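You operate a simulated robot arm through the tools that you are given. There is no shell and no other tool. Be economical: measure what you need, move in short steps, check, and stop when the job is done.

The job below is to be done with a simulated robot arm. You get a single attempt, and the scene is never put back.

## Task
Close up the tea corner: kettle off, then unplug it; shut and clasp the chest.

The check looks at the end state, three seconds after you hand in, the way a careful person would. Anything else that was tipped, shoved, dropped, spilled or broken makes it a failure.

## Robot
A 6-joint arm with a two-finger parallel gripper, fixed in place. Base frame: the origin is at the foot of the arm, x ahead of it, y to its left, z up; the work surface is at about z = 90. Lengths are in cm, angles in degrees, forces in N, time in s.
With the tool pointing down near the work surface it reaches from about 36 to 82 cm from the base axis. Its first joint turns from -166.0 to 166.0 degrees. Payload 3.91 kg.
The tool frame sits at the grasp point between the pads (the TCP): z along the fingers, y along the line on which they close. The tips reach 3 cm beyond it. The gripper opens to 11 cm. The fingers are 2 cm wide and 1 cm thick; the gripper's body (4.8 by 11.2 cm) begins 5.5 cm behind the TCP.
Orientation is that of the tool frame in the base frame, as a unit quaternion [w, x, y, z]. With the fingers straight down and closing along the base's y, the tool's x points along the base's -x, its y along +y and its z along -z.

## Interface
- The arm moves only by the tool servo_tool. Its argument "motion" is a list of rows, each a list of 7 numbers: the shift along the base's x, y, z in cm, then the turn, a rotation vector about the base's x, y, z in degrees, then the opening, from 0 (shut) to 1 (fully open). In form: [[dx, dy, dz, rx, ry, rz, fingers], ...]. A call has 1 to 20 rows; each row is the pose to reach, as a shift and turn from the pose commanded when the call began. Rows are played at 5 a second. More than 5 cm and 8.6 degrees between two rows, or a gripper value outside its range, and nothing of the call is played. Where a pose cannot be reached the arm comes as near as it can. A force on the tool above 40 N (or 10 N above the force at the start of the call, whichever is more), or a blocked arm, ends the call early, and 0.2 s more pass. The fingers move at their own pace (about 4.5 cm/s each) and stop on an object; they squeeze with about 21 N. The grip force told is the motor's: it shows also when the fingers shut on nothing. Time passes only in rows, and 0.2 s behind the last, so rows that repeat a pose let the fingers close. The reply holds the time, the measured pose of the TCP, the force on the tool along the base axes, the opening and the grip force, in the units named above and with some noise, with the torque about the TCP (base axes, N m) and any sound that the robot's microphone picked up.
- Cameras (640 x 400 px; columns grow to the right, rows downward): "scene" is fixed at [40.04, 65.13, 172.35]; the picture's right is [-0.76, 0.65, 0.00], its down [0.58, 0.67, -0.47] and it looks along [-0.31, -0.36, -0.88] (base axes); focal length 229 px, centre (320, 200). "wrist" rides on the gripper at [7.7, 0.7, -11.4] in the tool frame; the picture's right is [-0.09, 1.00, 0.00], its down [-0.80, -0.07, -0.59] and it looks along [-0.59, -0.05, 0.80] (tool axes); focal length 270 px, centre (320, 200). There is no depth. A picture from a camera that has moved, and an enlarged one, comes with that camera's place and axes in the base frame and with its lens.
- grab_frame(camera): a new picture of that camera. No time passes.
- slide_trunk(by): slides the trunk up (or, below 0, down) by that many cm; the arm rides with it, the base frame stays. It gives what a move gives, with no picture.
- inspect(camera, box): a new picture of the part [left, top, right, bottom] of that camera's present view, enlarged. No time passes.
- finish_job(): hands the job in; it is judged then, once.

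Go step by step. Nothing tells you positions but the pictures and the camera data: compare them with the known pose of the tool, close in by small moves and look again before you grip or let go. The budget is 120 turns and 64 pictures, counting those below and the enlarged ones. Unless the task says otherwise, let go and move clear before handing in, and close with one line.

The tools are called after "Emit:" as name(argument=value, ...) on one line, values as JSON. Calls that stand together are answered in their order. servo_tool: Moves the arm, as the interface text tells. Its arguments: {"type":"object","properties":{"motion":{"type":"array"}},"required":["motion"]} The other tools are called the same way: slide_trunk (by) slides the trunk up or down; grab_frame (camera) takes a picture; inspect (camera, box) takes an enlarged picture of a part of a camera's view; finish_job () hands the job in.

At the start:

```text
time_s: 0.0
eef_pos: [11.14, 41.55, 139.92]
ee_rot: [0.0, 0.0, 1.0, 0.0]
force: [-0.2, -0.2, -0.5]
wrist_torque: [0.01, -0.02, 0.02]
finger_gap: 11.01
gripper_force: 0.0
trunk travel left (down, up): [-57.5, 3.5]
```

scene: 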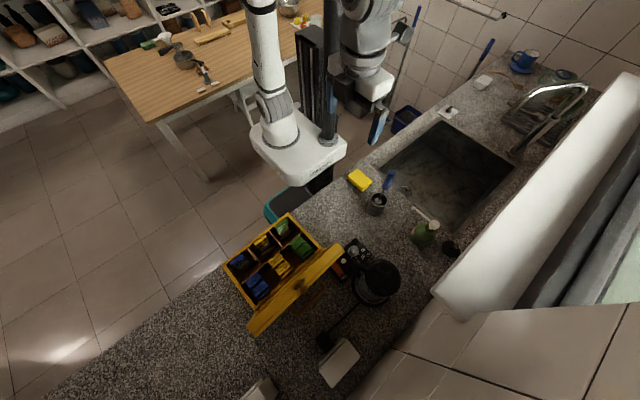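
wrist: 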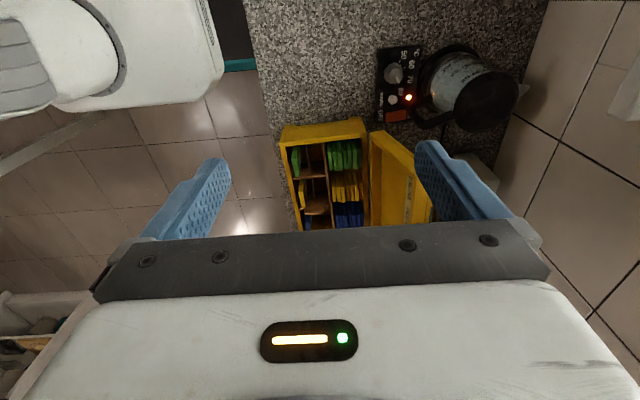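

I see a yellow tea chest with its lid open, a kettle with a control panel beside it, and a cord running towards a socket. I'll enlarge these before I move.

Emit:
inspect(camera="scene", box=[210, 200, 370, 300])

Emit:
inspect(camera="scene", box=[300, 220, 460, 400])

Emit:
inspect(camera="wrist", box=[260, 30, 540, 230])

```text
4.00 times, centred on (290, 250) of scene
camera zoom: at [40.04, 65.13, 172.35], right [-0.76, 0.65, 0.0], down [0.58, 0.67, -0.47], along [-0.31, -0.36, -0.88], focal length 915 px, centre (440, 0)
```

zoom: 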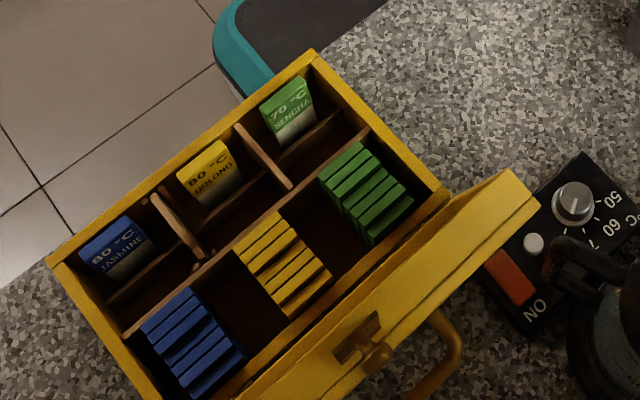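

```text
2.22 times, centred on (380, 310) of scene
camera zoom: at [40.04, 65.13, 172.35], right [-0.76, 0.65, 0.0], down [0.58, 0.67, -0.47], along [-0.31, -0.36, -0.88], focal length 508 px, centre (187, -44)
```

zoom: 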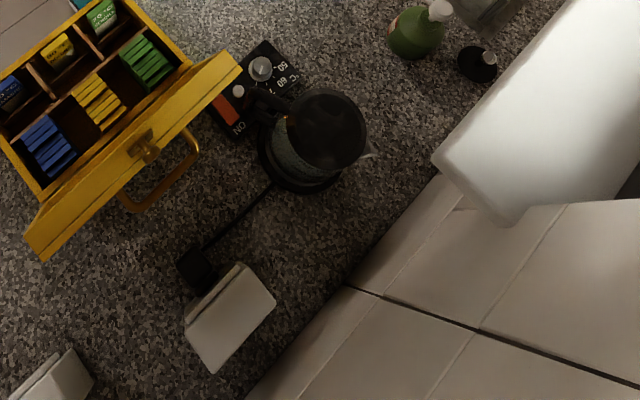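

```text
2.00 times, centred on (400, 130) of wrist
camera zoom: at [3.39, 42.06, 151.44], right [0.09, 1.0, 0.0], down [0.8, -0.07, 0.59], along [0.59, -0.05, -0.8], focal length 541 px, centre (160, 340)
```

zoom: 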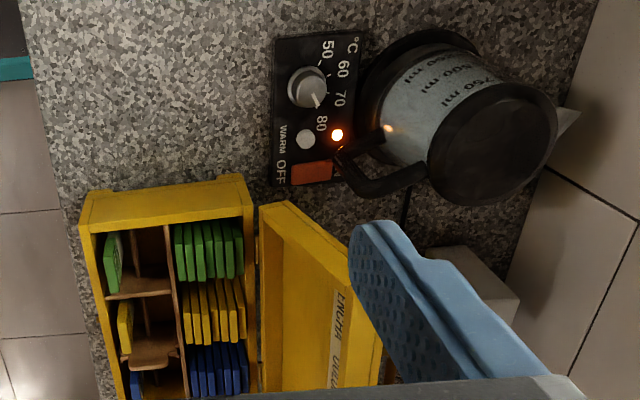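

The chest spans about x 24–53, y 32–49, with its hinge on the +y side. The rocker switch is near (25, 57), and the plug near (42, 69) by a white socket box. I'll move to get a closer wrist view.

Emit:
servo_tool(motion=[[0, 1, -3, 0, 0, 0, 1], [0, 2, -6, 0, 0, 0, 1], [0, 3, -9, 0, 0, 0, 1], [0, 4, -12, 0, 0, 0, 1], [0, 4, -12, 0, 0, 0, 1]])

Emit:
grab_frame(camera="wrist")

```text
time_s: 1.2
eef_pos: [11.15, 45.46, 127.85]
ee_rot: [-0.001, 0.0, 1.0, 0.0]
force: [0.5, 0.1, 0.1]
wrist_torque: [0.01, 0.03, -0.02]
finger_gap: 11.0
gripper_force: 0.0
trunk travel left (down, up): [-57.5, 3.5]
```

```text
58 pictures are left
camera wrist: at [3.43, 46.05, 139.41], right [0.09, 1.0, 0.0], down [0.8, -0.07, 0.59], along [0.59, -0.05, -0.8], focal length 270 px, centre (320, 200)
```

wrist: 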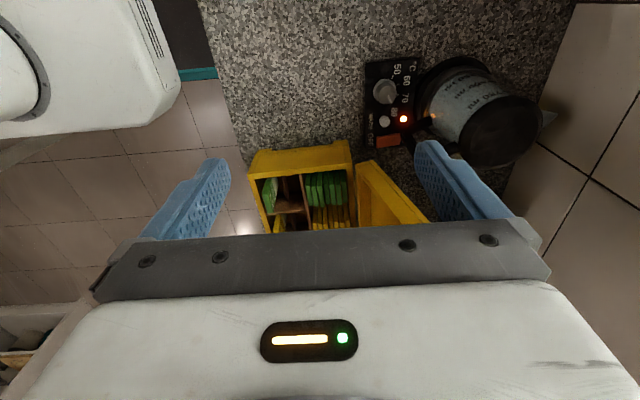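

The lid leans out toward +y next to the switch, so I'll shut the chest first. I'll travel high with the fingers closing and stop beyond the lid at about x 45, y 63.

Emit:
servo_tool(motion=[[4.2, 2.2, 0, 0, 0, 0, 0.8], [8.4, 4.4, 0, 0, 0, 0, 0.6], [12.6, 6.6, 0, 0, 0, 0, 0.4], [16.8, 8.8, 0, 0, 0, 0, 0.2], [21, 11, 0, 0, 0, 0, 0], [25.2, 13.2, 0, 0, 0, 0, 0], [29.4, 15.4, 0, 0, 0, 0, 0], [33.6, 17.6, 0, 0, 0, 0, 0], [33.6, 17.6, 0, 0, 0, 0, 0]])

Emit:
grab_frame(camera="scene")

Emit:
grab_frame(camera="wrist")

```text
time_s: 3.2
eef_pos: [42.48, 60.31, 126.54]
ee_rot: [-0.001, 0.0, 1.0, -0.001]
force: [-0.4, 0.1, -0.3]
wrist_torque: [0.0, -0.03, 0.01]
finger_gap: 0.0
gripper_force: 21.4
out of reach, approached as far as the arm can: row 8, 9
trunk travel left (down, up): [-57.5, 3.5]
```

```text
57 pictures are left
```

scene: 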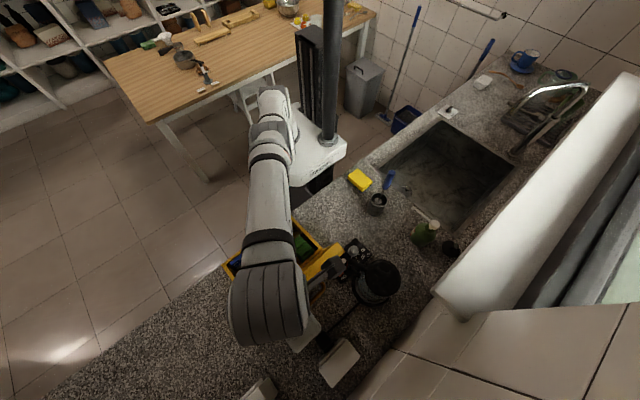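

```text
56 pictures are left
camera wrist: at [34.78, 60.82, 138.13], right [0.09, 1.0, 0.0], down [0.8, -0.07, 0.59], along [0.59, -0.05, -0.8], focal length 270 px, centre (320, 200)
```

wrist: 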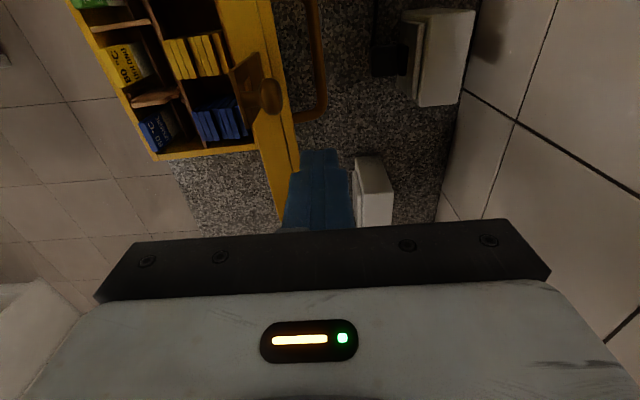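

The chest rim is at about z = 100, and the lid leans to a top edge around y 53–58, z 117. A hinged handle hangs on its outside. I'll go down just outside the upper lid, above the handle.

Emit:
servo_tool(motion=[[1.5, 2, -2, 0, 0, 0, 0], [3, 3.5, -5, 0, 0, 0, 0], [3, 3.5, -8, 0, 0, 0, 0], [3, 3.5, -10, 0, 0, 0, 0], [3, 3.5, -10, 0, 0, 0, 0]])

Emit:
grab_frame(camera="wrist")

```text
time_s: 4.4
eef_pos: [44.9, 63.01, 116.4]
ee_rot: [0.0, 0.0, 1.0, 0.0]
force: [0.1, 0.3, 0.4]
wrist_torque: [-0.02, 0.0, 0.01]
finger_gap: 0.0
gripper_force: 20.6
out of reach, approached as far as the arm can: row 1, 2, 3, 4, 5
trunk travel left (down, up): [-57.5, 3.5]
```

```text
55 pictures are left
camera wrist: at [37.13, 63.56, 127.96], right [0.09, 1.0, 0.0], down [0.8, -0.07, 0.59], along [0.59, -0.05, -0.8], focal length 270 px, centre (320, 200)
```

wrist: 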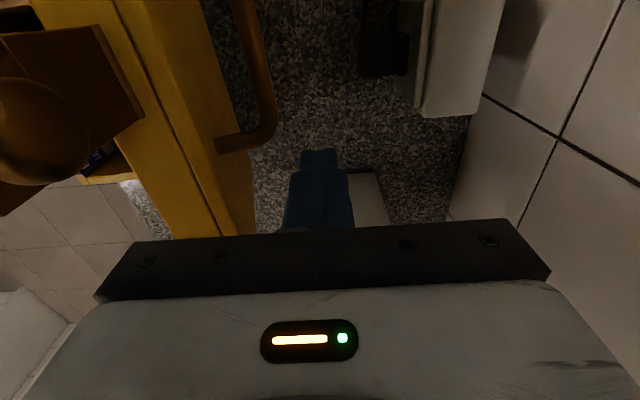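

The finger is outside the lid with clear space. I'll rise 3 cm so the gripper body clears the lid's top and knob, then push slowly toward −y.

Emit:
servo_tool(motion=[[0, -1, 1.5, 0, 0, 0, 0], [0, -2, 3, 0, 0, 0, 0], [0, -3, 3, 0, 0, 0, 0], [0, -4, 3, 0, 0, 0, 0], [0, -5, 3, 0, 0, 0, 0], [0, -6, 3.2, 0, 0, 0, 0], [0, -7, 3.4, 0, 0, 0, 0], [0, -8, 3.6, 0, 0, 0, 0], [0, -9, 3.8, 0, 0, 0, 0]])

Emit:
grab_frame(camera="wrist")

Emit:
grab_frame(camera="scene")

```text
time_s: 6.4
eef_pos: [45.35, 61.25, 119.9]
ee_rot: [-0.001, 0.0, 1.0, -0.001]
force: [0.6, 0.2, -0.4]
wrist_torque: [0.01, 0.02, -0.03]
finger_gap: 0.0
gripper_force: 20.3
out of reach, approached as far as the arm can: row 1, 2, 3, 4, 5, 6, 7, 8, 9
trunk travel left (down, up): [-57.5, 3.5]
```

```text
54 pictures are left
camera wrist: at [37.66, 61.88, 131.43], right [0.09, 1.0, 0.0], down [0.8, -0.07, 0.59], along [0.59, -0.05, -0.81], focal length 270 px, centre (320, 200)
```

wrist: 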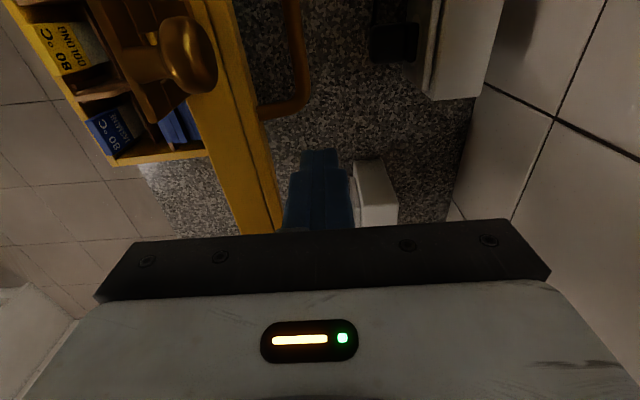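

```text
53 pictures are left
```

scene: 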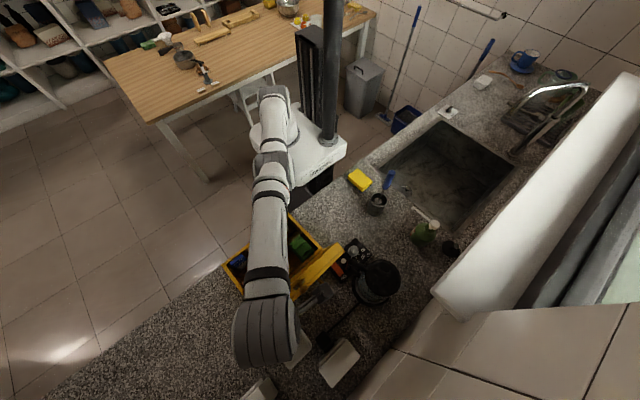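

Those out-of-reach commands offset the commanded pose to about (47.7, 57.7, 121.7). I'll pull x back to 44.5 and keep pushing toward −y.

Emit:
servo_tool(motion=[[-1.5, 1, -1, 0, 0, 0, 0], [-3.2, 1, -2, 0, 0, 0, 0], [-3.2, 0, -2, 0, 0, 0, 0], [-3.2, -1, -2, 0, 0, 0, 0], [-3.2, -2, -2, 0, 0, 0, 0], [-3.2, -3, -2, 0, 0, 0, 0], [-3.2, -4, -2, 0, 0, 0, 0], [-3.2, -4, -2, 0, 0, 0, 0]])

Emit:
grab_frame(camera="wrist")

```text
time_s: 8.2
eef_pos: [43.34, 62.86, 118.63]
ee_rot: [-0.001, 0.001, 1.0, -0.001]
force: [-0.9, 0.7, 0.0]
wrist_torque: [-0.01, 0.0, 0.01]
finger_gap: 0.0
gripper_force: 20.6
out of reach, approached as far as the arm can: row 1, 2, 3, 4, 5, 6, 7, 8
trunk travel left (down, up): [-57.5, 3.5]
```

```text
52 pictures are left
camera wrist: at [35.75, 63.57, 130.21], right [0.09, 1.0, 0.0], down [0.8, -0.07, 0.59], along [0.59, -0.05, -0.8], focal length 270 px, centre (320, 200)
```

wrist: 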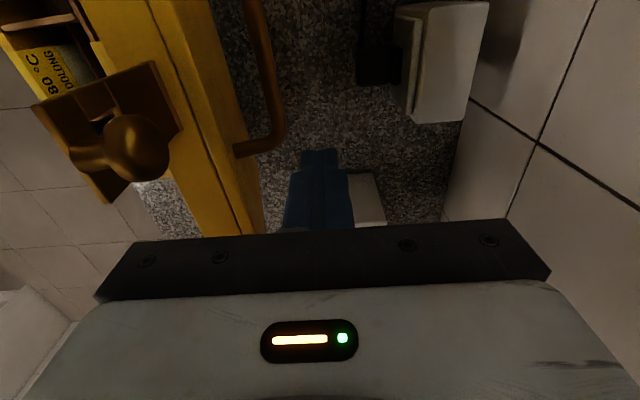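

The arm seems stuck at full stretch. I'll try pulling it radially inward, still clear of the lid, to bend the elbow.

Emit:
servo_tool(motion=[[-1, -0.5, 0.5, 0, 0, 0, 0], [-2, -1, 1, 0, 0, 0, 0], [-3, -1.5, 1.5, 0, 0, 0, 0], [-3, -1.5, 1.5, 0, 0, 0, 0]])

```text
time_s: 9.2
eef_pos: [42.48, 63.07, 119.67]
ee_rot: [-0.001, 0.0, 1.0, -0.002]
force: [0.5, -0.8, 0.4]
wrist_torque: [0.03, 0.02, -0.01]
finger_gap: 0.0
gripper_force: 21.5
out of reach, approached as far as the arm can: row 1, 2, 3, 4
trunk travel left (down, up): [-57.5, 3.5]
```

I'll test how it responds to a longer inward move.

Emit:
servo_tool(motion=[[-0.5, -2, 0, 0, 0, 0, 0], [-1, -4, 0, 0, 0, 0, 0], [-1.5, -6, 0, 0, 0, 0, 0], [-1.5, -6, 0, 0, 0, 0, 0]])

```text
time_s: 10.2
eef_pos: [42.38, 63.0, 119.77]
ee_rot: [-0.001, 0.0, 1.0, -0.002]
force: [0.6, -0.5, 0.0]
wrist_torque: [0.03, 0.0, 0.01]
finger_gap: 0.0
gripper_force: 20.8
out of reach, approached as far as the arm can: row 1, 2, 3, 4
trunk travel left (down, up): [-57.5, 3.5]
```

No movement, so it's singular at full stretch. Raising the trunk may resync the commanded pose and gives more reach.

Emit:
slide_trunk(by=2)

Emit:
servo_tool(motion=[[-0.5, -0.7, 0, 0, 0, 0, 0], [-1, -1.4, 0, 0, 0, 0, 0], [-1, -1.4, 0, 0, 0, 0, 0]])

```text
time_s: 10.9
eef_pos: [42.46, 63.12, 121.71]
ee_rot: [-0.001, 0.0, 1.0, -0.001]
force: [1.2, 0.1, 0.0]
wrist_torque: [0.02, -0.02, -0.03]
finger_gap: 0.0
gripper_force: 20.6
trunk travel left (down, up): [-59.5, 1.5]
```

```text
time_s: 11.7
eef_pos: [42.36, 63.02, 121.68]
ee_rot: [-0.001, 0.0, 1.0, -0.002]
force: [0.4, 0.6, 0.0]
wrist_torque: [0.02, -0.02, -0.02]
finger_gap: 0.0
gripper_force: 21.5
out of reach, approached as far as the arm can: row 1, 2, 3
trunk travel left (down, up): [-59.5, 1.5]
```

I'll try tilting the fingers outward, which brings the wrist inward and should bend the elbow.

Emit:
servo_tool(motion=[[0, 0, 0, 3.3, -2.2, 0, 0], [0, 0, 0, 6.6, -4.4, 0, 0], [0, 0, 0, 9.9, -6.6, 0, 0], [0, 0, 0, 13, -9, 0, 0], [0, 0, 0, 13, -9, 0, 0]])

```text
time_s: 12.9
eef_pos: [42.52, 63.08, 121.78]
ee_rot: [-0.002, 0.0, 1.0, -0.002]
force: [0.0, -0.3, -0.3]
wrist_torque: [0.01, 0.01, -0.01]
finger_gap: 0.0
gripper_force: 21.1
out of reach, approached as far as the arm can: row 1, 2, 3, 4, 5
trunk travel left (down, up): [-59.5, 1.5]
```

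Nothing moves. I'll look at the scene to see whether something is physically in the way.

Emit:
grab_frame(camera="scene")

```text
51 pictures are left
```

scene: 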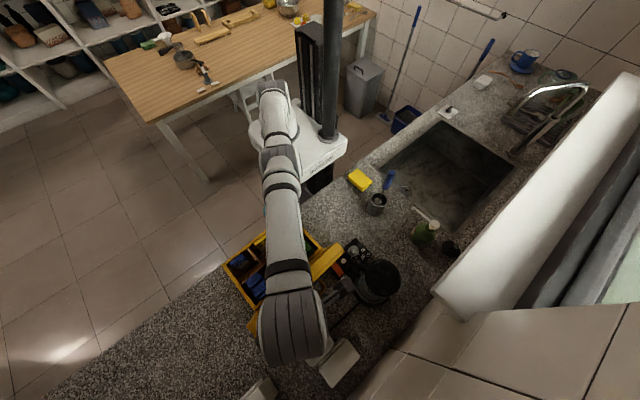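

I'll undo the commanded tilt and command straight up, which is a direction a straight arm can still move in.

Emit:
servo_tool(motion=[[0, 0, 2, -6.5, 4.5, 0, 0], [0, 0, 4, -13, 9, 0, 0], [0, 0, 7, -13, 9, 0, 0], [0, 0, 10, -13, 9, 0, 0], [0, 0, 13, -13, 9, 0, 0]])

```text
time_s: 14.1
eef_pos: [38.81, 57.11, 125.76]
ee_rot: [-0.08, -0.001, 0.99, -0.114]
force: [0.8, -0.1, 0.8]
wrist_torque: [-0.01, 0.0, -0.01]
finger_gap: 0.01
gripper_force: 20.7
out of reach, approached as far as the arm can: row 1, 2, 3, 4, 5
trunk travel left (down, up): [-59.5, 1.5]
```

The arm moved, and the commanded pose appears to resync to the reached pose. Now I'll try moving inward from here, still well above the lid.

Emit:
servo_tool(motion=[[-1.5, -2, 2, 0, 0, 0, 0], [-3, -4, 4, 0, 0, 0, 0], [-4.5, -6, 6, 0, 0, 0, 0], [-6, -8, 8, 0, 0, 0, 0], [-6, -8, 8, 0, 0, 0, 0]])

```text
time_s: 15.3
eef_pos: [32.9, 49.17, 133.69]
ee_rot: [-0.079, 0.0, 0.99, -0.114]
force: [-0.2, 0.2, -0.1]
wrist_torque: [-0.04, -0.01, -0.03]
finger_gap: 0.0
gripper_force: 21.2
trunk travel left (down, up): [-59.5, 1.5]
```

The arm is free again. Now a better plan: straddle the lid edge with open fingers at x≈45.5, clear of the clasp knob, so one finger pushes and the other catches the lid. I'll raise the trunk for reach, restore the vertical orientation and line up above.

Emit:
slide_trunk(by=1.5)

Emit:
servo_tool(motion=[[0, 0, 0, 6.5, -4.5, 0, 0.3], [0, 0, 0, 13, -9, 0, 0.6], [3, 1.5, 0, 13, -9, 0, 1], [6, 3, -1, 13, -9, 0, 1], [9, 5, -2, 13, -9, 0, 1], [12.4, 6.8, -3, 13, -9, 0, 1], [12.4, 6.8, -3, 13, -9, 0, 1]])

Emit:
grab_frame(camera="wrist")

```text
time_s: 15.9
eef_pos: [32.78, 49.16, 135.42]
ee_rot: [-0.079, 0.0, 0.99, -0.116]
force: [-0.7, 0.2, 0.7]
wrist_torque: [0.0, -0.02, -0.01]
finger_gap: 0.0
gripper_force: 20.7
trunk travel left (down, up): [-61.0, 0.0]
```

```text
time_s: 17.5
eef_pos: [45.02, 55.92, 132.27]
ee_rot: [0.0, 0.0, 1.0, 0.0]
force: [-0.5, -0.4, 0.6]
wrist_torque: [0.05, -0.03, -0.01]
finger_gap: 10.99
gripper_force: 0.1
trunk travel left (down, up): [-61.0, 0.0]
```

```text
50 pictures are left
camera wrist: at [37.41, 56.6, 143.93], right [0.09, 1.0, 0.0], down [0.8, -0.07, 0.59], along [0.59, -0.05, -0.8], focal length 270 px, centre (320, 200)
```

wrist: 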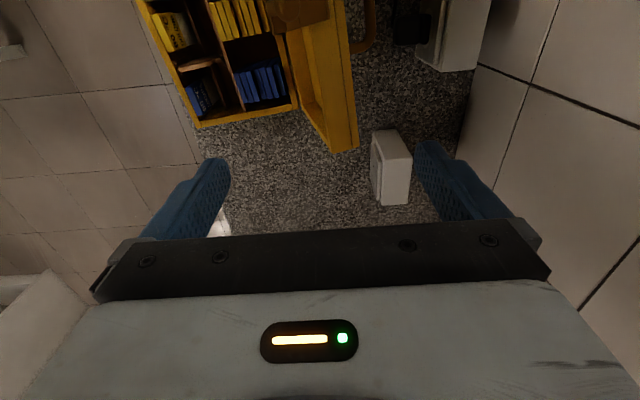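

The lid edge (about y 55.5–58.5) is centred between the open fingers, so I'm going down to straddle it.

Emit:
servo_tool(motion=[[0.5, 0.5, -4, 0, 0, 0, 1], [0.5, 0.5, -8, 0, 0, 0, 1], [0.5, 0.5, -11, 0, 0, 0, 1], [0.5, 0.5, -14, 0, 0, 0, 1], [0.5, 0.5, -14, 0, 0, 0, 1]])

Emit:
grab_frame(camera="wrist")

```text
time_s: 18.7
eef_pos: [45.74, 56.52, 118.22]
ee_rot: [-0.001, 0.0, 1.0, -0.001]
force: [0.4, 0.0, -0.4]
wrist_torque: [-0.01, 0.03, 0.0]
finger_gap: 11.0
gripper_force: 0.1
trunk travel left (down, up): [-61.0, 0.0]
```

```text
49 pictures are left
camera wrist: at [38.06, 57.15, 129.92], right [0.09, 1.0, 0.0], down [0.8, -0.07, 0.59], along [0.59, -0.05, -0.8], focal length 270 px, centre (320, 200)
```

wrist: 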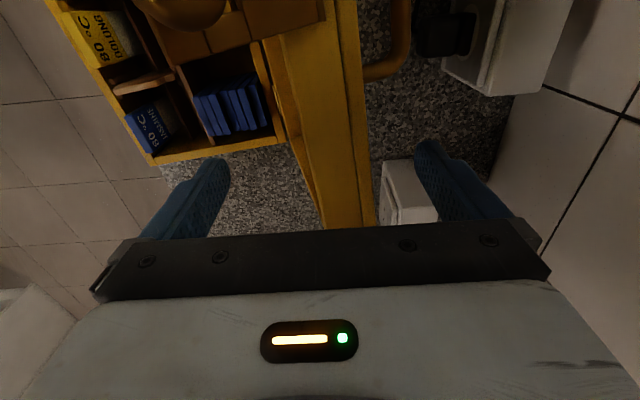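

The lid sits between the fingers. Now I'll push slowly toward −y.

Emit:
servo_tool(motion=[[0, -1, 0, 0, 0, 0, 1], [0, -2, 0, 0, 0, 0, 1], [0, -3, 0, 0, 0, 0, 1], [0, -4, 0.2, 0, 0, 0, 1], [0, -5, 0.4, 0, 0, 0, 1], [0, -6, 0.6, 0, 0, 0, 1], [0, -7, 0.8, 0, 0, 0, 1], [0, -8, 1, 0, 0, 0, 1]])

Emit:
grab_frame(camera="wrist")

```text
time_s: 20.5
eef_pos: [45.66, 48.5, 119.31]
ee_rot: [-0.001, 0.0, 1.0, -0.002]
force: [0.2, 0.2, -0.6]
wrist_torque: [0.0, -0.02, 0.01]
finger_gap: 10.99
gripper_force: 0.0
trunk travel left (down, up): [-61.0, 0.0]
```

```text
48 pictures are left
camera wrist: at [37.94, 49.12, 130.87], right [0.09, 1.0, 0.0], down [0.8, -0.07, 0.59], along [0.59, -0.06, -0.81], focal length 270 px, centre (320, 200)
```

wrist: 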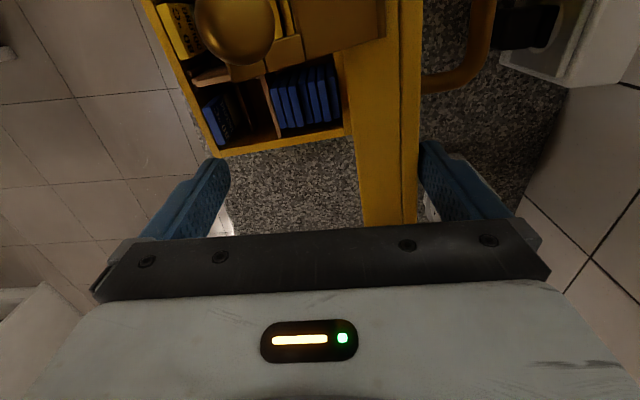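

The lid is near vertical with almost no force. I'll continue and see whether it falls onto the catching finger.

Emit:
servo_tool(motion=[[0, -1, 0, 0, 0, 0, 1], [0, -2, 0, 0, 0, 0, 1], [0, -3, 0, 0, 0, 0, 1], [0, -4, 0, 0, 0, 0, 1], [0, -4, 0, 0, 0, 0, 1]])

Emit:
grab_frame(camera="wrist")

```text
time_s: 21.7
eef_pos: [45.74, 44.56, 119.25]
ee_rot: [0.0, 0.0, 1.0, -0.002]
force: [-0.3, 0.1, -0.6]
wrist_torque: [0.05, -0.03, -0.01]
finger_gap: 10.97
gripper_force: 0.0
trunk travel left (down, up): [-61.0, 0.0]
```

```text
47 pictures are left
camera wrist: at [38.0, 45.11, 130.91], right [0.09, 1.0, 0.0], down [0.8, -0.07, 0.59], along [0.59, -0.05, -0.8], focal length 270 px, centre (320, 200)
```

wrist: 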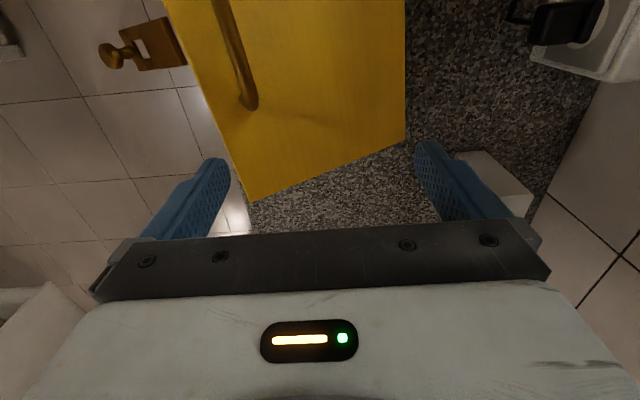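

The lid is past vertical at about 38°, possibly below the finger tips. I'll check whether it is still moving.

Emit:
servo_tool(motion=[[0, 0, 1, 0, 0, 0, 1], [0, 0, 2, 0, 0, 0, 1]])

Emit:
grab_frame(camera="wrist")

Emit:
inspect(camera="scene", box=[200, 180, 440, 330])

```text
time_s: 22.3
eef_pos: [45.67, 44.51, 121.31]
ee_rot: [-0.001, 0.0, 1.0, -0.001]
force: [-0.1, 0.0, 0.6]
wrist_torque: [0.0, 0.0, -0.02]
finger_gap: 11.02
gripper_force: 0.0
trunk travel left (down, up): [-61.0, 0.0]
```

```text
46 pictures are left
camera wrist: at [38.0, 45.12, 132.89], right [0.09, 1.0, 0.0], down [0.8, -0.07, 0.59], along [0.59, -0.05, -0.8], focal length 270 px, centre (320, 200)
```

wrist: 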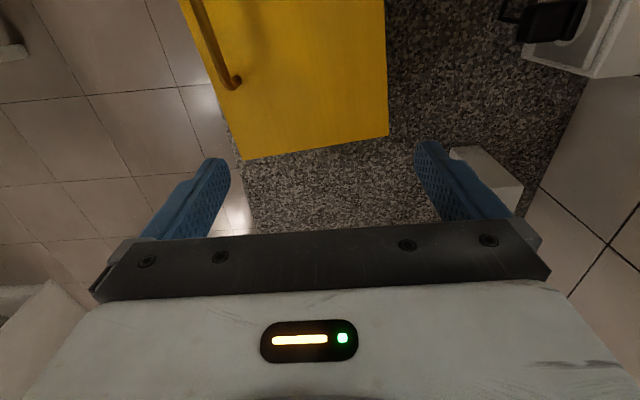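

```text
2.67 times, centred on (320, 255) of scene
camera zoom: at [40.04, 65.13, 172.35], right [-0.76, 0.65, 0.0], down [0.58, 0.67, -0.47], along [-0.31, -0.36, -0.88], focal length 610 px, centre (320, 53)
```

zoom: 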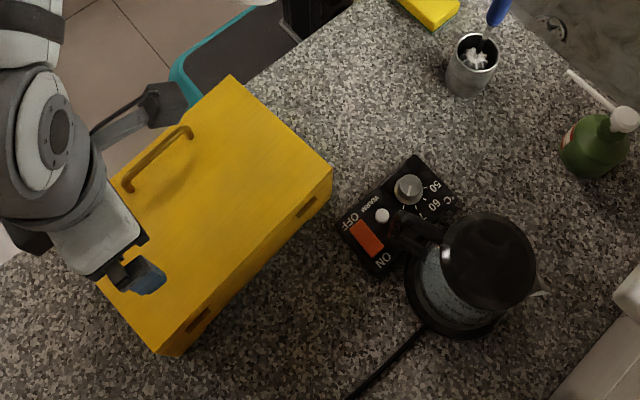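

The lid came down softly and is closed. Now I need to see the clasp on the −y front, so I'll back up, yaw 90° so the camera faces +y, and move in front of the chest.

Emit:
servo_tool(motion=[[0, -2, 3, 0, 0, 8, 1], [0, -4, 5, 0, 0, 16, 0.8], [-1, -6, 7, 0, 0, 24, 0.6], [-1, -8, 7, 0, 0, 32, 0.4], [-2, -10, 7, 0, 0, 40, 0.2], [-2, -12, 7, 0, 0, 48, 0], [-3, -14, 7, 0, 0, 56, 0], [-4, -16, 6, 0, 0, 64, 0], [-5, -18, 5, 0, 0, 72, 0], [-5.5, -20, 4, 0, 0, 80, 0], [-5.5, -22, 3, 0, 0, 88, 0], [-5.5, -22, 3, 0, 0, 90, 0]])

Emit:
grab_frame(camera="wrist")

```text
time_s: 24.9
eef_pos: [40.04, 22.48, 124.35]
ee_rot: [0.0, 0.708, -0.706, 0.002]
force: [0.5, -0.3, 0.8]
wrist_torque: [-0.01, 0.01, 0.02]
finger_gap: 0.0
gripper_force: 21.1
trunk travel left (down, up): [-61.0, 0.0]
```

```text
44 pictures are left
camera wrist: at [39.44, 14.71, 135.91], right [-1.0, 0.09, 0.0], down [0.07, 0.8, 0.59], along [0.05, 0.59, -0.8], focal length 270 px, centre (320, 200)
```

wrist: 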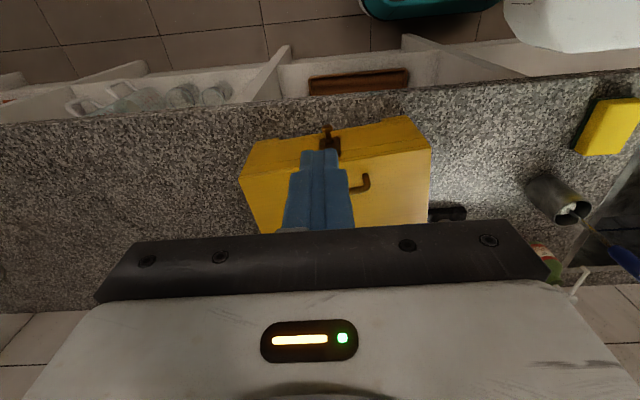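

Emit:
inspect(camera="wrist", box=[230, 90, 440, 230])

```text
2.86 times, centred on (335, 160) of wrist
camera zoom: at [39.44, 14.71, 135.91], right [-1.0, 0.09, 0.0], down [0.07, 0.8, 0.59], along [0.05, 0.59, -0.8], focal length 772 px, centre (277, 314)
```

zoom: 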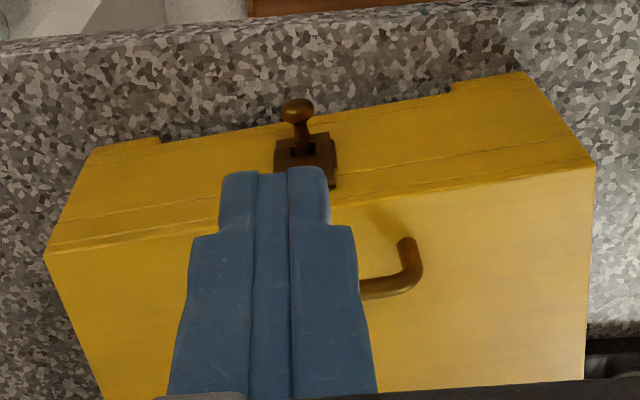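

I need a flatter view of the clasp, so I'll lower and tilt the tool to look along +y.

Emit:
servo_tool(motion=[[0.7, -1, -3.5, 6, 0, 0, 0], [1.4, -2, -7, 12, 0, 0, 0], [2.1, -2, -10.5, 18, 0, 0, 0], [2.8, -2, -14, 24, 0, 0, 0], [3.5, -2, -17.5, 30, 0, 0, 0], [3.5, -2, -21, 35, 0, 0, 0], [3.5, -2, -21, 35, 0, 0, 0]])

Emit:
grab_frame(camera="wrist")

```text
time_s: 26.5
eef_pos: [43.63, 20.38, 103.31]
ee_rot: [0.213, -0.674, 0.675, 0.211]
force: [0.6, 0.5, 0.5]
wrist_torque: [0.01, 0.0, -0.02]
finger_gap: 0.0
gripper_force: 21.2
trunk travel left (down, up): [-61.0, 0.0]
```

```text
42 pictures are left
camera wrist: at [42.96, 7.49, 108.49], right [-1.0, 0.07, 0.05], down [0.07, 0.32, 0.95], along [0.06, 0.95, -0.32], focal length 270 px, centre (320, 200)
```

wrist: 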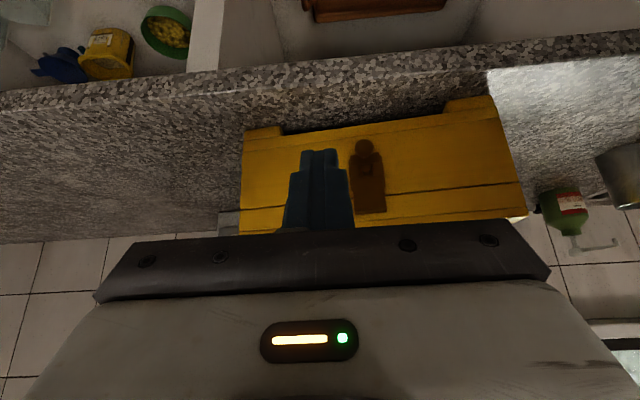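

Emit:
inspect(camera="wrist", box=[310, 110, 430, 230])

```text
3.33 times, centred on (370, 170) of wrist
camera zoom: at [42.96, 7.49, 108.49], right [-1.0, 0.07, 0.05], down [0.07, 0.32, 0.95], along [0.06, 0.95, -0.32], focal length 901 px, centre (153, 300)
```

zoom: 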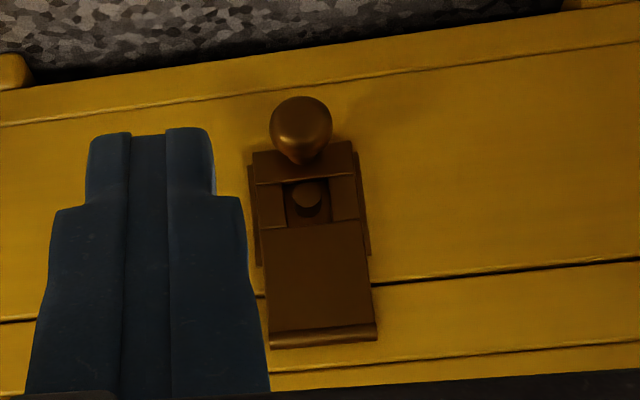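

The hasp plate hangs over a stud on the front, with a knob at its lower end (about x 39.8, z 95.5), and it stands slightly off. I'll tilt nearer to horizontal and line up the closed fingers in front of the knob.

Emit:
servo_tool(motion=[[-1, 0, -1, 6, 0, 0, 0], [-2, 0, -2, 12, 0, 0, 0], [-3, 0.5, -3.5, 18, 0, 0, 0], [-3.8, 1, -5, 24, 0, 0, 0], [-3.8, 2, -6.6, 30, 0, 0, 0], [-3.8, 2, -6.6, 30, 0, 0, 0]])

Emit:
grab_frame(camera="wrist")

```text
time_s: 27.9
eef_pos: [43.76, 22.91, 100.01]
ee_rot: [0.377, -0.596, 0.598, 0.381]
force: [0.0, 0.5, 0.4]
wrist_torque: [0.02, -0.01, 0.05]
finger_gap: 0.0
gripper_force: 21.2
out of reach, approached as far as the arm can: row 4, 5, 6
trunk travel left (down, up): [-61.0, 0.0]
```

```text
40 pictures are left
camera wrist: at [43.03, 9.18, 98.13], right [-1.0, 0.04, 0.08], down [0.08, -0.2, 0.98], along [0.05, 0.98, 0.19], focal length 270 px, centre (320, 200)
```

wrist: 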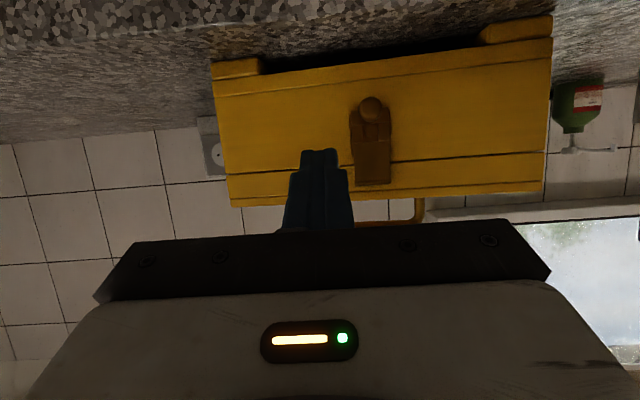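

With this roll the camera is under the hand, and tilting further is at the limit. I'll press with the front face of the closed fingers held nearly vertical instead, so I'm going back to 15° tilt in front of the knob.

Emit:
servo_tool(motion=[[0, 0, 1, -7.5, 0, 0, 0], [0, 0, 2, -15, 0, 0, 0], [-1, 0, 2, -22.5, 0, 0, 0], [-2, 0, 2, -30, 0, 0, 0], [-3, 0, 1, -37.5, 0, 0, 0], [-3.9, 0, -1, -45, 0, 0, 0], [-3.9, 0.5, -2.8, -50, 0, 0, 0], [-3.9, 0.5, -2.8, -50, 0, 0, 0]])

Emit:
grab_frame(camera="wrist")

```text
time_s: 29.7
eef_pos: [39.85, 23.3, 97.42]
ee_rot: [0.093, -0.701, 0.701, 0.09]
force: [0.2, -0.1, -0.1]
wrist_torque: [0.0, -0.02, -0.03]
finger_gap: 0.0
gripper_force: 21.0
trunk travel left (down, up): [-61.0, 0.0]
```

```text
39 pictures are left
camera wrist: at [39.12, 12.84, 106.52], right [-1.0, 0.09, 0.02], down [0.07, 0.62, 0.78], along [0.06, 0.78, -0.63], focal length 270 px, centre (320, 200)
```

wrist: 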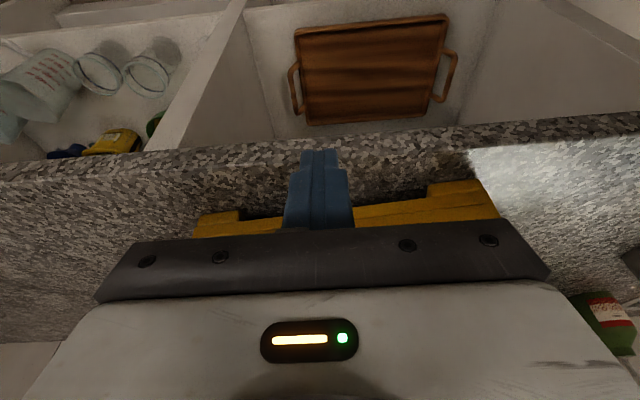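

The clasp is directly ahead behind the hand. I'll advance toward +y in small steps and watch the force.

Emit:
servo_tool(motion=[[0, 1, 0, 0, 0, 0, 0], [0, 2, 0, 0, 0, 0, 0], [0, 2.5, 0, 0, 0, 0, 0], [0, 3, 0, 0, 0, 0, 0]])

```text
time_s: 30.7
eef_pos: [39.91, 26.28, 97.21]
ee_rot: [-0.093, 0.701, -0.701, -0.091]
force: [-0.4, 0.2, -0.6]
wrist_torque: [0.04, 0.02, -0.01]
finger_gap: 0.0
gripper_force: 20.6
trunk travel left (down, up): [-61.0, 0.0]
```

Emit:
servo_tool(motion=[[0, 0.4, 0, 0, 0, 0, 0], [0, 0.8, 0, 0, 0, 0, 0], [0, 1.2, 0, 0, 0, 0, 0]])

Emit:
inspect(camera="scene", box=[200, 180, 360, 300])

```text
time_s: 31.5
eef_pos: [39.88, 27.5, 97.22]
ee_rot: [-0.092, 0.701, -0.701, -0.09]
force: [-0.3, 0.8, -0.5]
wrist_torque: [0.0, 0.01, 0.01]
finger_gap: 0.0
gripper_force: 21.3
trunk travel left (down, up): [-61.0, 0.0]
```

```text
3.33 times, centred on (280, 240) of scene
camera zoom: at [40.04, 65.13, 172.35], right [-0.76, 0.65, 0.0], down [0.58, 0.67, -0.47], along [-0.31, -0.36, -0.88], focal length 762 px, centre (453, 67)
```

zoom: 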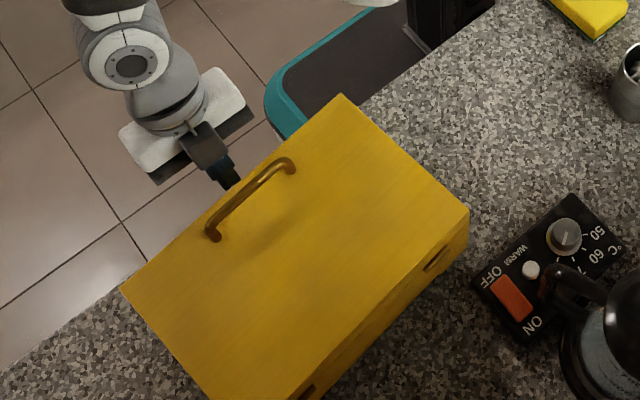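

Emit:
servo_tool(motion=[[0, 0.3, 0, 0, 0, 0, 0], [0, 0.6, 0, 0, 0, 0, 0], [0, 0.9, 0, 0, 0, 0, 0]])

```text
time_s: 32.3
eef_pos: [39.86, 28.46, 97.21]
ee_rot: [0.092, -0.701, 0.701, 0.091]
force: [-0.3, 0.6, 0.3]
wrist_torque: [0.02, -0.02, -0.01]
finger_gap: 0.0
gripper_force: 21.2
trunk travel left (down, up): [-61.0, 0.0]
```

Emit:
servo_tool(motion=[[0, 0.3, 0, 0, 0, 0, 0], [0, 0.5, 0, 0, 0, 0, 0], [0, 0.7, 0, 0, 0, 0, 0]])

```text
time_s: 33.1
eef_pos: [40.0, 29.11, 97.3]
ee_rot: [-0.092, 0.701, -0.701, -0.092]
force: [0.5, -5.7, -2.6]
wrist_torque: [-0.18, 0.0, 0.01]
finger_gap: 0.01
gripper_force: 21.6
trunk travel left (down, up): [-61.0, 0.0]
```

Contact, about 6 N. I'll continue gently and listen for a click.

Emit:
servo_tool(motion=[[0, 0.15, 0, 0, 0, 0, 0], [0, 0.3, 0, 0, 0, 0, 0]])

```text
time_s: 33.7
eef_pos: [39.86, 29.48, 97.18]
ee_rot: [0.094, -0.7, 0.702, 0.091]
force: [1.1, -6.8, -1.9]
wrist_torque: [-0.22, -0.02, 0.01]
finger_gap: 0.01
gripper_force: 21.0
trunk travel left (down, up): [-61.0, 0.0]
```

Emit:
servo_tool(motion=[[0, 0.15, 0, 0, 0, 0, 0], [0, 0.3, 0, 0, 0, 0, 0]])

Emit:
inspect(camera="scene", box=[200, 180, 360, 300])

```text
time_s: 34.3
eef_pos: [39.94, 29.83, 97.18]
ee_rot: [0.092, -0.701, 0.702, 0.091]
force: [1.1, -7.1, -1.8]
wrist_torque: [-0.22, -0.03, -0.01]
finger_gap: 0.0
gripper_force: 21.2
trunk travel left (down, up): [-61.0, 0.0]
```

```text
3.33 times, centred on (280, 240) of scene
camera zoom: at [40.04, 65.13, 172.35], right [-0.76, 0.65, 0.0], down [0.58, 0.67, -0.47], along [-0.31, -0.36, -0.88], focal length 762 px, centre (453, 67)
```

zoom: 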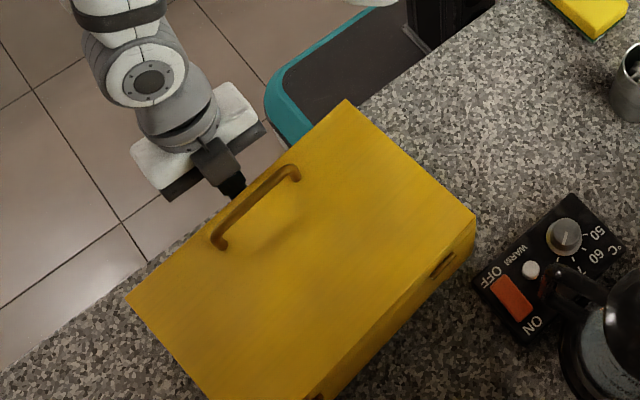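

The chest is sliding, about 0.7 cm so far, and there was no click, so plain pushing isn't right. I'll back off and study the clasp from the low view.

Emit:
servo_tool(motion=[[0, -2, 0, 0, 0, 0, 0], [1, -4, 1, 6, 0, 0, 0], [2, -6, 2, 12, 0, 0, 0], [3, -7, 3, 18, 0, 0, 0], [4, -7.5, 3, 24, 0, 0, 0], [4, -7.5, 3, 30, 0, 0, 0], [4, -7.5, 3, 35, 0, 0, 0], [4, -7.5, 3, 35, 0, 0, 0]])

Emit:
inspect(camera="wrist", box=[320, 70, 440, 210])

```text
time_s: 36.1
eef_pos: [43.85, 22.4, 100.21]
ee_rot: [0.299, -0.64, 0.642, 0.298]
force: [-0.3, 0.2, -0.1]
wrist_torque: [0.01, 0.01, 0.0]
finger_gap: 0.0
gripper_force: 20.6
trunk travel left (down, up): [-61.0, 0.0]
```

```text
2.86 times, centred on (380, 140) of wrist
camera zoom: at [43.11, 8.47, 101.86], right [-1.0, 0.06, 0.07], down [0.07, 0.06, 1.0], along [0.06, 1.0, -0.06], focal length 772 px, centre (149, 371)
```

zoom: 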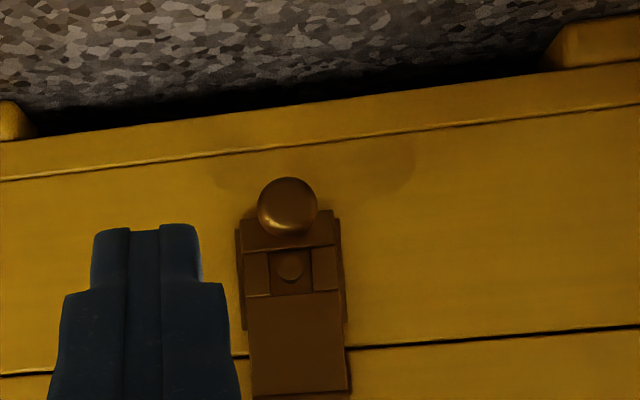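

To tell whether the hasp lies flush, I need a view straight down along the chest's front. I'll raise the hand and tilt it the other way.

Emit:
servo_tool(motion=[[0, 0, 3, -8, 0, 0, 0], [0, 0, 6, -16, 0, 0, 0], [0, 0, 9, -24, 0, 0, 0], [0, 0, 11, -32, 0, 0, 0], [0, 1, 12, -40, 0, 0, 0], [0, 3, 12, -48, 0, 0, 0], [0, 5, 12, -56, 0, 0, 0], [0, 7, 12, -64, 0, 0, 0], [0, 8.5, 12, -72, 0, 0, 0], [0, 9.5, 12, -80, 0, 0, 0], [0, 10, 12, -86, 0, 0, 0], [0, 10, 12, -86, 0, 0, 0]])

Emit:
inspect(camera="wrist", box=[260, 80, 460, 230])

```text
time_s: 38.7
eef_pos: [43.86, 32.26, 112.31]
ee_rot: [0.218, 0.673, -0.672, 0.221]
force: [0.5, -0.2, -0.3]
wrist_torque: [-0.03, 0.05, 0.03]
finger_gap: 0.0
gripper_force: 20.5
trunk travel left (down, up): [-61.0, 0.0]
```

```text
2.67 times, centred on (360, 155) of wrist
camera zoom: at [43.07, 32.69, 126.24], right [-1.0, 0.07, -0.05], down [0.07, 1.0, 0.01], along [0.05, 0.0, -1.0], focal length 721 px, centre (213, 320)
```

zoom: 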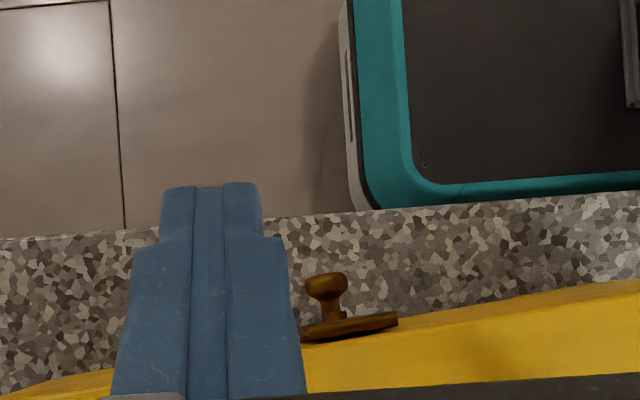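

The chest sits rotated by about 6°, as it did before I pushed. The hasp now looks parallel to the front, so I'll zoom in tightly.

Emit:
inspect(camera="wrist", box=[366, 176, 416, 212])

```text
11.11 times, centred on (391, 194) of wrist
camera zoom: at [43.07, 32.69, 126.24], right [-1.0, 0.07, -0.05], down [0.07, 1.0, 0.01], along [0.05, 0.0, -1.0], focal length 3003 px, centre (-469, 267)
```

zoom: 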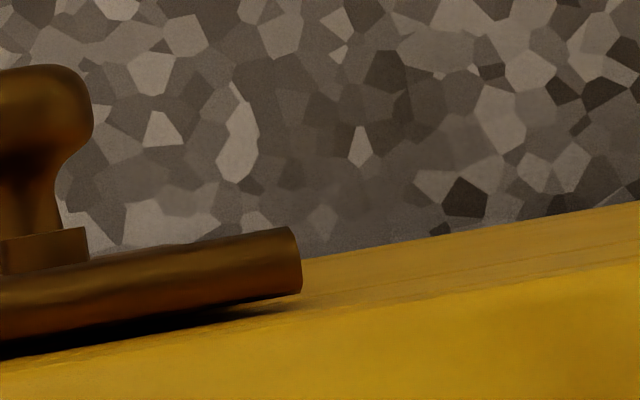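

The zoom is crisp. I'll take an oblique low view from the +x side to see the gap between the hasp, stud and body.

Emit:
servo_tool(motion=[[1, -2, 0, 8, 0, 0, 0], [2, -4, 0, 16, 0, 0, 0], [3, -6, 0, 24, 0, 0, 0], [4, -8, 0, 32, 0, 0, 0], [5, -9, -2, 40, 0, 0, 0], [6, -9, -4, 48, 0, 0, 0], [7, -9, -6, 56, 0, 0, 0], [8, -9, -8, 64, 0, 0, 0], [9, -9, -10, 72, 0, 0, 0], [9, -9, -12, 80, 0, 0, 0], [9, -9, -12, 86, 0, 0, 0], [9, -9, -12, 86, 0, 0, 0]])

Emit:
grab_frame(camera="wrist")

```text
time_s: 41.3
eef_pos: [52.83, 23.18, 100.31]
ee_rot: [0.3, -0.64, 0.641, 0.298]
force: [-1.1, 0.0, -0.8]
wrist_torque: [0.0, 0.0, -0.02]
finger_gap: 0.0
gripper_force: 20.9
trunk travel left (down, up): [-61.0, 0.0]
```

```text
33 pictures are left
camera wrist: at [52.13, 9.41, 101.87], right [-1.0, 0.06, 0.07], down [0.07, 0.06, 1.0], along [0.06, 1.0, -0.06], focal length 270 px, centre (320, 200)
```

wrist: 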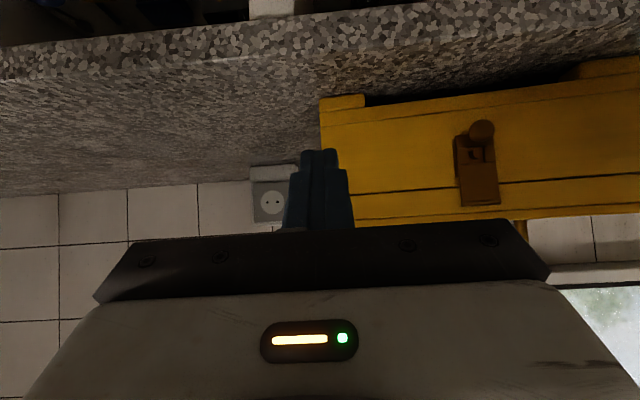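

Emit:
inspect(camera="wrist", box=[436, 112, 516, 212])

```text
4.00 times, centred on (476, 162) of wrist
camera zoom: at [52.13, 9.41, 101.87], right [-1.0, 0.06, 0.07], down [0.07, 0.06, 1.0], along [0.06, 1.0, -0.06], focal length 1081 px, centre (-304, 352)
```

zoom: 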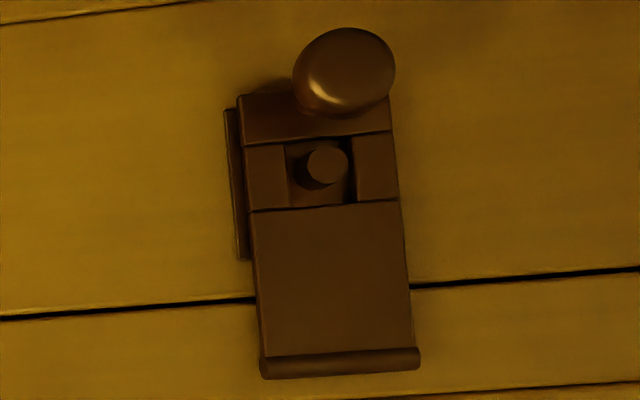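

The stud shows through the hasp's window, but I heard no click and the chest slid at about 7 N. I'll press the knob again at 45° downward, which loads the chest's friction. First I'll line up.

Emit:
servo_tool(motion=[[-3, 0, 1, -2, 0, 0, 0], [-6, 0, 1, -5, 0, 0, 0], [-9.5, 0.5, 1, -5, 0, 0, 0], [-12.8, 1.5, 1, -5, 0, 0, 0], [-12.8, 2.8, 1.1, -5, 0, 0, 0], [-12.8, 2.8, 1.1, -5, 0, 0, 0]])

```text
time_s: 42.7
eef_pos: [40.06, 26.1, 101.47]
ee_rot: [-0.27, 0.654, -0.653, -0.27]
force: [-0.3, 0.1, -0.5]
wrist_torque: [0.0, 0.01, 0.01]
finger_gap: 0.0
gripper_force: 21.2
trunk travel left (down, up): [-61.0, 0.0]
```

Emit:
servo_tool(motion=[[0, 0.6, -0.6, 0, 0, 0, 0], [0, 1.2, -1.2, 0, 0, 0, 0], [0, 1.8, -1.8, 0, 0, 0, 0], [0, 2.2, -2.2, 0, 0, 0, 0]])

```text
time_s: 43.7
eef_pos: [40.03, 28.39, 99.15]
ee_rot: [0.271, -0.653, 0.654, 0.269]
force: [-0.1, 0.4, 0.2]
wrist_torque: [-0.02, -0.02, 0.03]
finger_gap: 0.0
gripper_force: 21.0
trunk travel left (down, up): [-61.0, 0.0]
```

Emit:
servo_tool(motion=[[0, 0.2, -0.2, 0, 0, 0, 0], [0, 0.4, -0.4, 0, 0, 0, 0], [0, 0.6, -0.6, 0, 0, 0, 0]])

```text
time_s: 44.5
eef_pos: [40.08, 28.73, 98.51]
ee_rot: [0.271, -0.653, 0.654, 0.27]
force: [-0.8, 0.2, 0.7]
wrist_torque: [0.03, 0.0, 0.0]
finger_gap: 0.0
gripper_force: 21.6
trunk travel left (down, up): [-61.0, 0.0]
```

Emit:
servo_tool(motion=[[0, 0.15, -0.15, 0, 0, 0, 0], [0, 0.3, -0.3, 0, 0, 0, 0], [0, 0.45, -0.45, 0, 0, 0, 0]])

```text
time_s: 45.3
eef_pos: [39.95, 29.26, 98.21]
ee_rot: [0.273, -0.653, 0.654, 0.27]
force: [0.4, -8.5, 11.2]
wrist_torque: [0.06, 0.04, -0.06]
finger_gap: 0.0
gripper_force: 21.2
trunk travel left (down, up): [-61.0, 0.0]
```

Firm contact: 8.5 N inward and 11 N down. I'll press slightly more.

Emit:
servo_tool(motion=[[0, 0.1, -0.15, 0, 0, 0, 0], [0, 0.15, -0.25, 0, 0, 0, 0]])

```text
time_s: 45.9
eef_pos: [40.03, 29.36, 98.14]
ee_rot: [0.274, -0.652, 0.653, 0.269]
force: [3.6, -15.2, 31.1]
wrist_torque: [0.39, 0.06, -0.17]
finger_gap: 0.0
gripper_force: 21.0
trunk travel left (down, up): [-61.0, 0.0]
```

15 N inward without sliding or a click. I'll back off and compare the hasp's look with before.

Emit:
servo_tool(motion=[[0, -1, 1, 0, 0, 0, 0], [2, -3, 3, 0, 0, 0, 0], [6, -4.5, 3.5, 2, 0, 0, 0], [10, -6, 3, 5, 0, 0, 0], [12.8, -6.2, 2.2, 5, 0, 0, 0], [12.8, -6.2, 2.2, 5, 0, 0, 0]])

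Emit:
inspect(camera="wrist", box=[436, 112, 516, 212])

```text
time_s: 47.3
eef_pos: [52.8, 23.24, 100.07]
ee_rot: [0.3, -0.64, 0.641, 0.298]
force: [-0.5, 0.1, 0.5]
wrist_torque: [0.02, 0.01, 0.01]
finger_gap: 0.02
gripper_force: 20.7
trunk travel left (down, up): [-61.0, 0.0]
```

```text
4.00 times, centred on (476, 162) of wrist
camera zoom: at [52.09, 9.44, 101.73], right [-1.0, 0.06, 0.07], down [0.07, 0.06, 1.0], along [0.05, 1.0, -0.06], focal length 1081 px, centre (-304, 352)
```

zoom: 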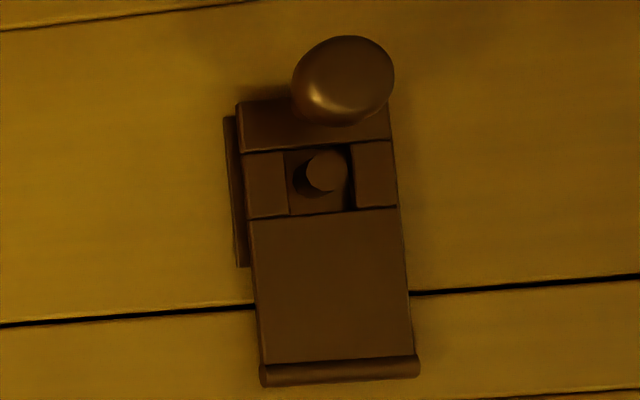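

It looks unchanged: flush, with the stud through the window. I'll compare from the very same viewpoint as before the first push to see if the hasp moved in relative to its base plate.

Emit:
servo_tool(motion=[[-3, -1, 1, -5, 0, 0, 0], [-6, -2, 2, -10, 0, 0, 0], [-9.2, -2.3, 3.2, -15, 0, 0, 0], [-9.2, -2.3, 3.2, -15, 0, 0, 0]])

Emit:
inspect(camera="wrist", box=[310, 110, 430, 230])

```text
time_s: 48.3
eef_pos: [43.63, 20.97, 103.24]
ee_rot: [0.212, -0.674, 0.675, 0.211]
force: [0.5, -0.3, 0.0]
wrist_torque: [0.01, 0.0, 0.0]
finger_gap: 0.0
gripper_force: 21.3
trunk travel left (down, up): [-61.0, 0.0]
```

```text
3.33 times, centred on (370, 170) of wrist
camera zoom: at [42.91, 8.04, 108.4], right [-1.0, 0.07, 0.05], down [0.07, 0.32, 0.95], along [0.06, 0.95, -0.32], focal length 901 px, centre (153, 300)
```

zoom: 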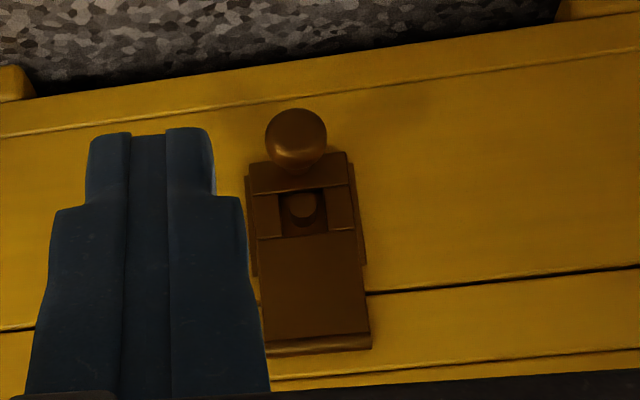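

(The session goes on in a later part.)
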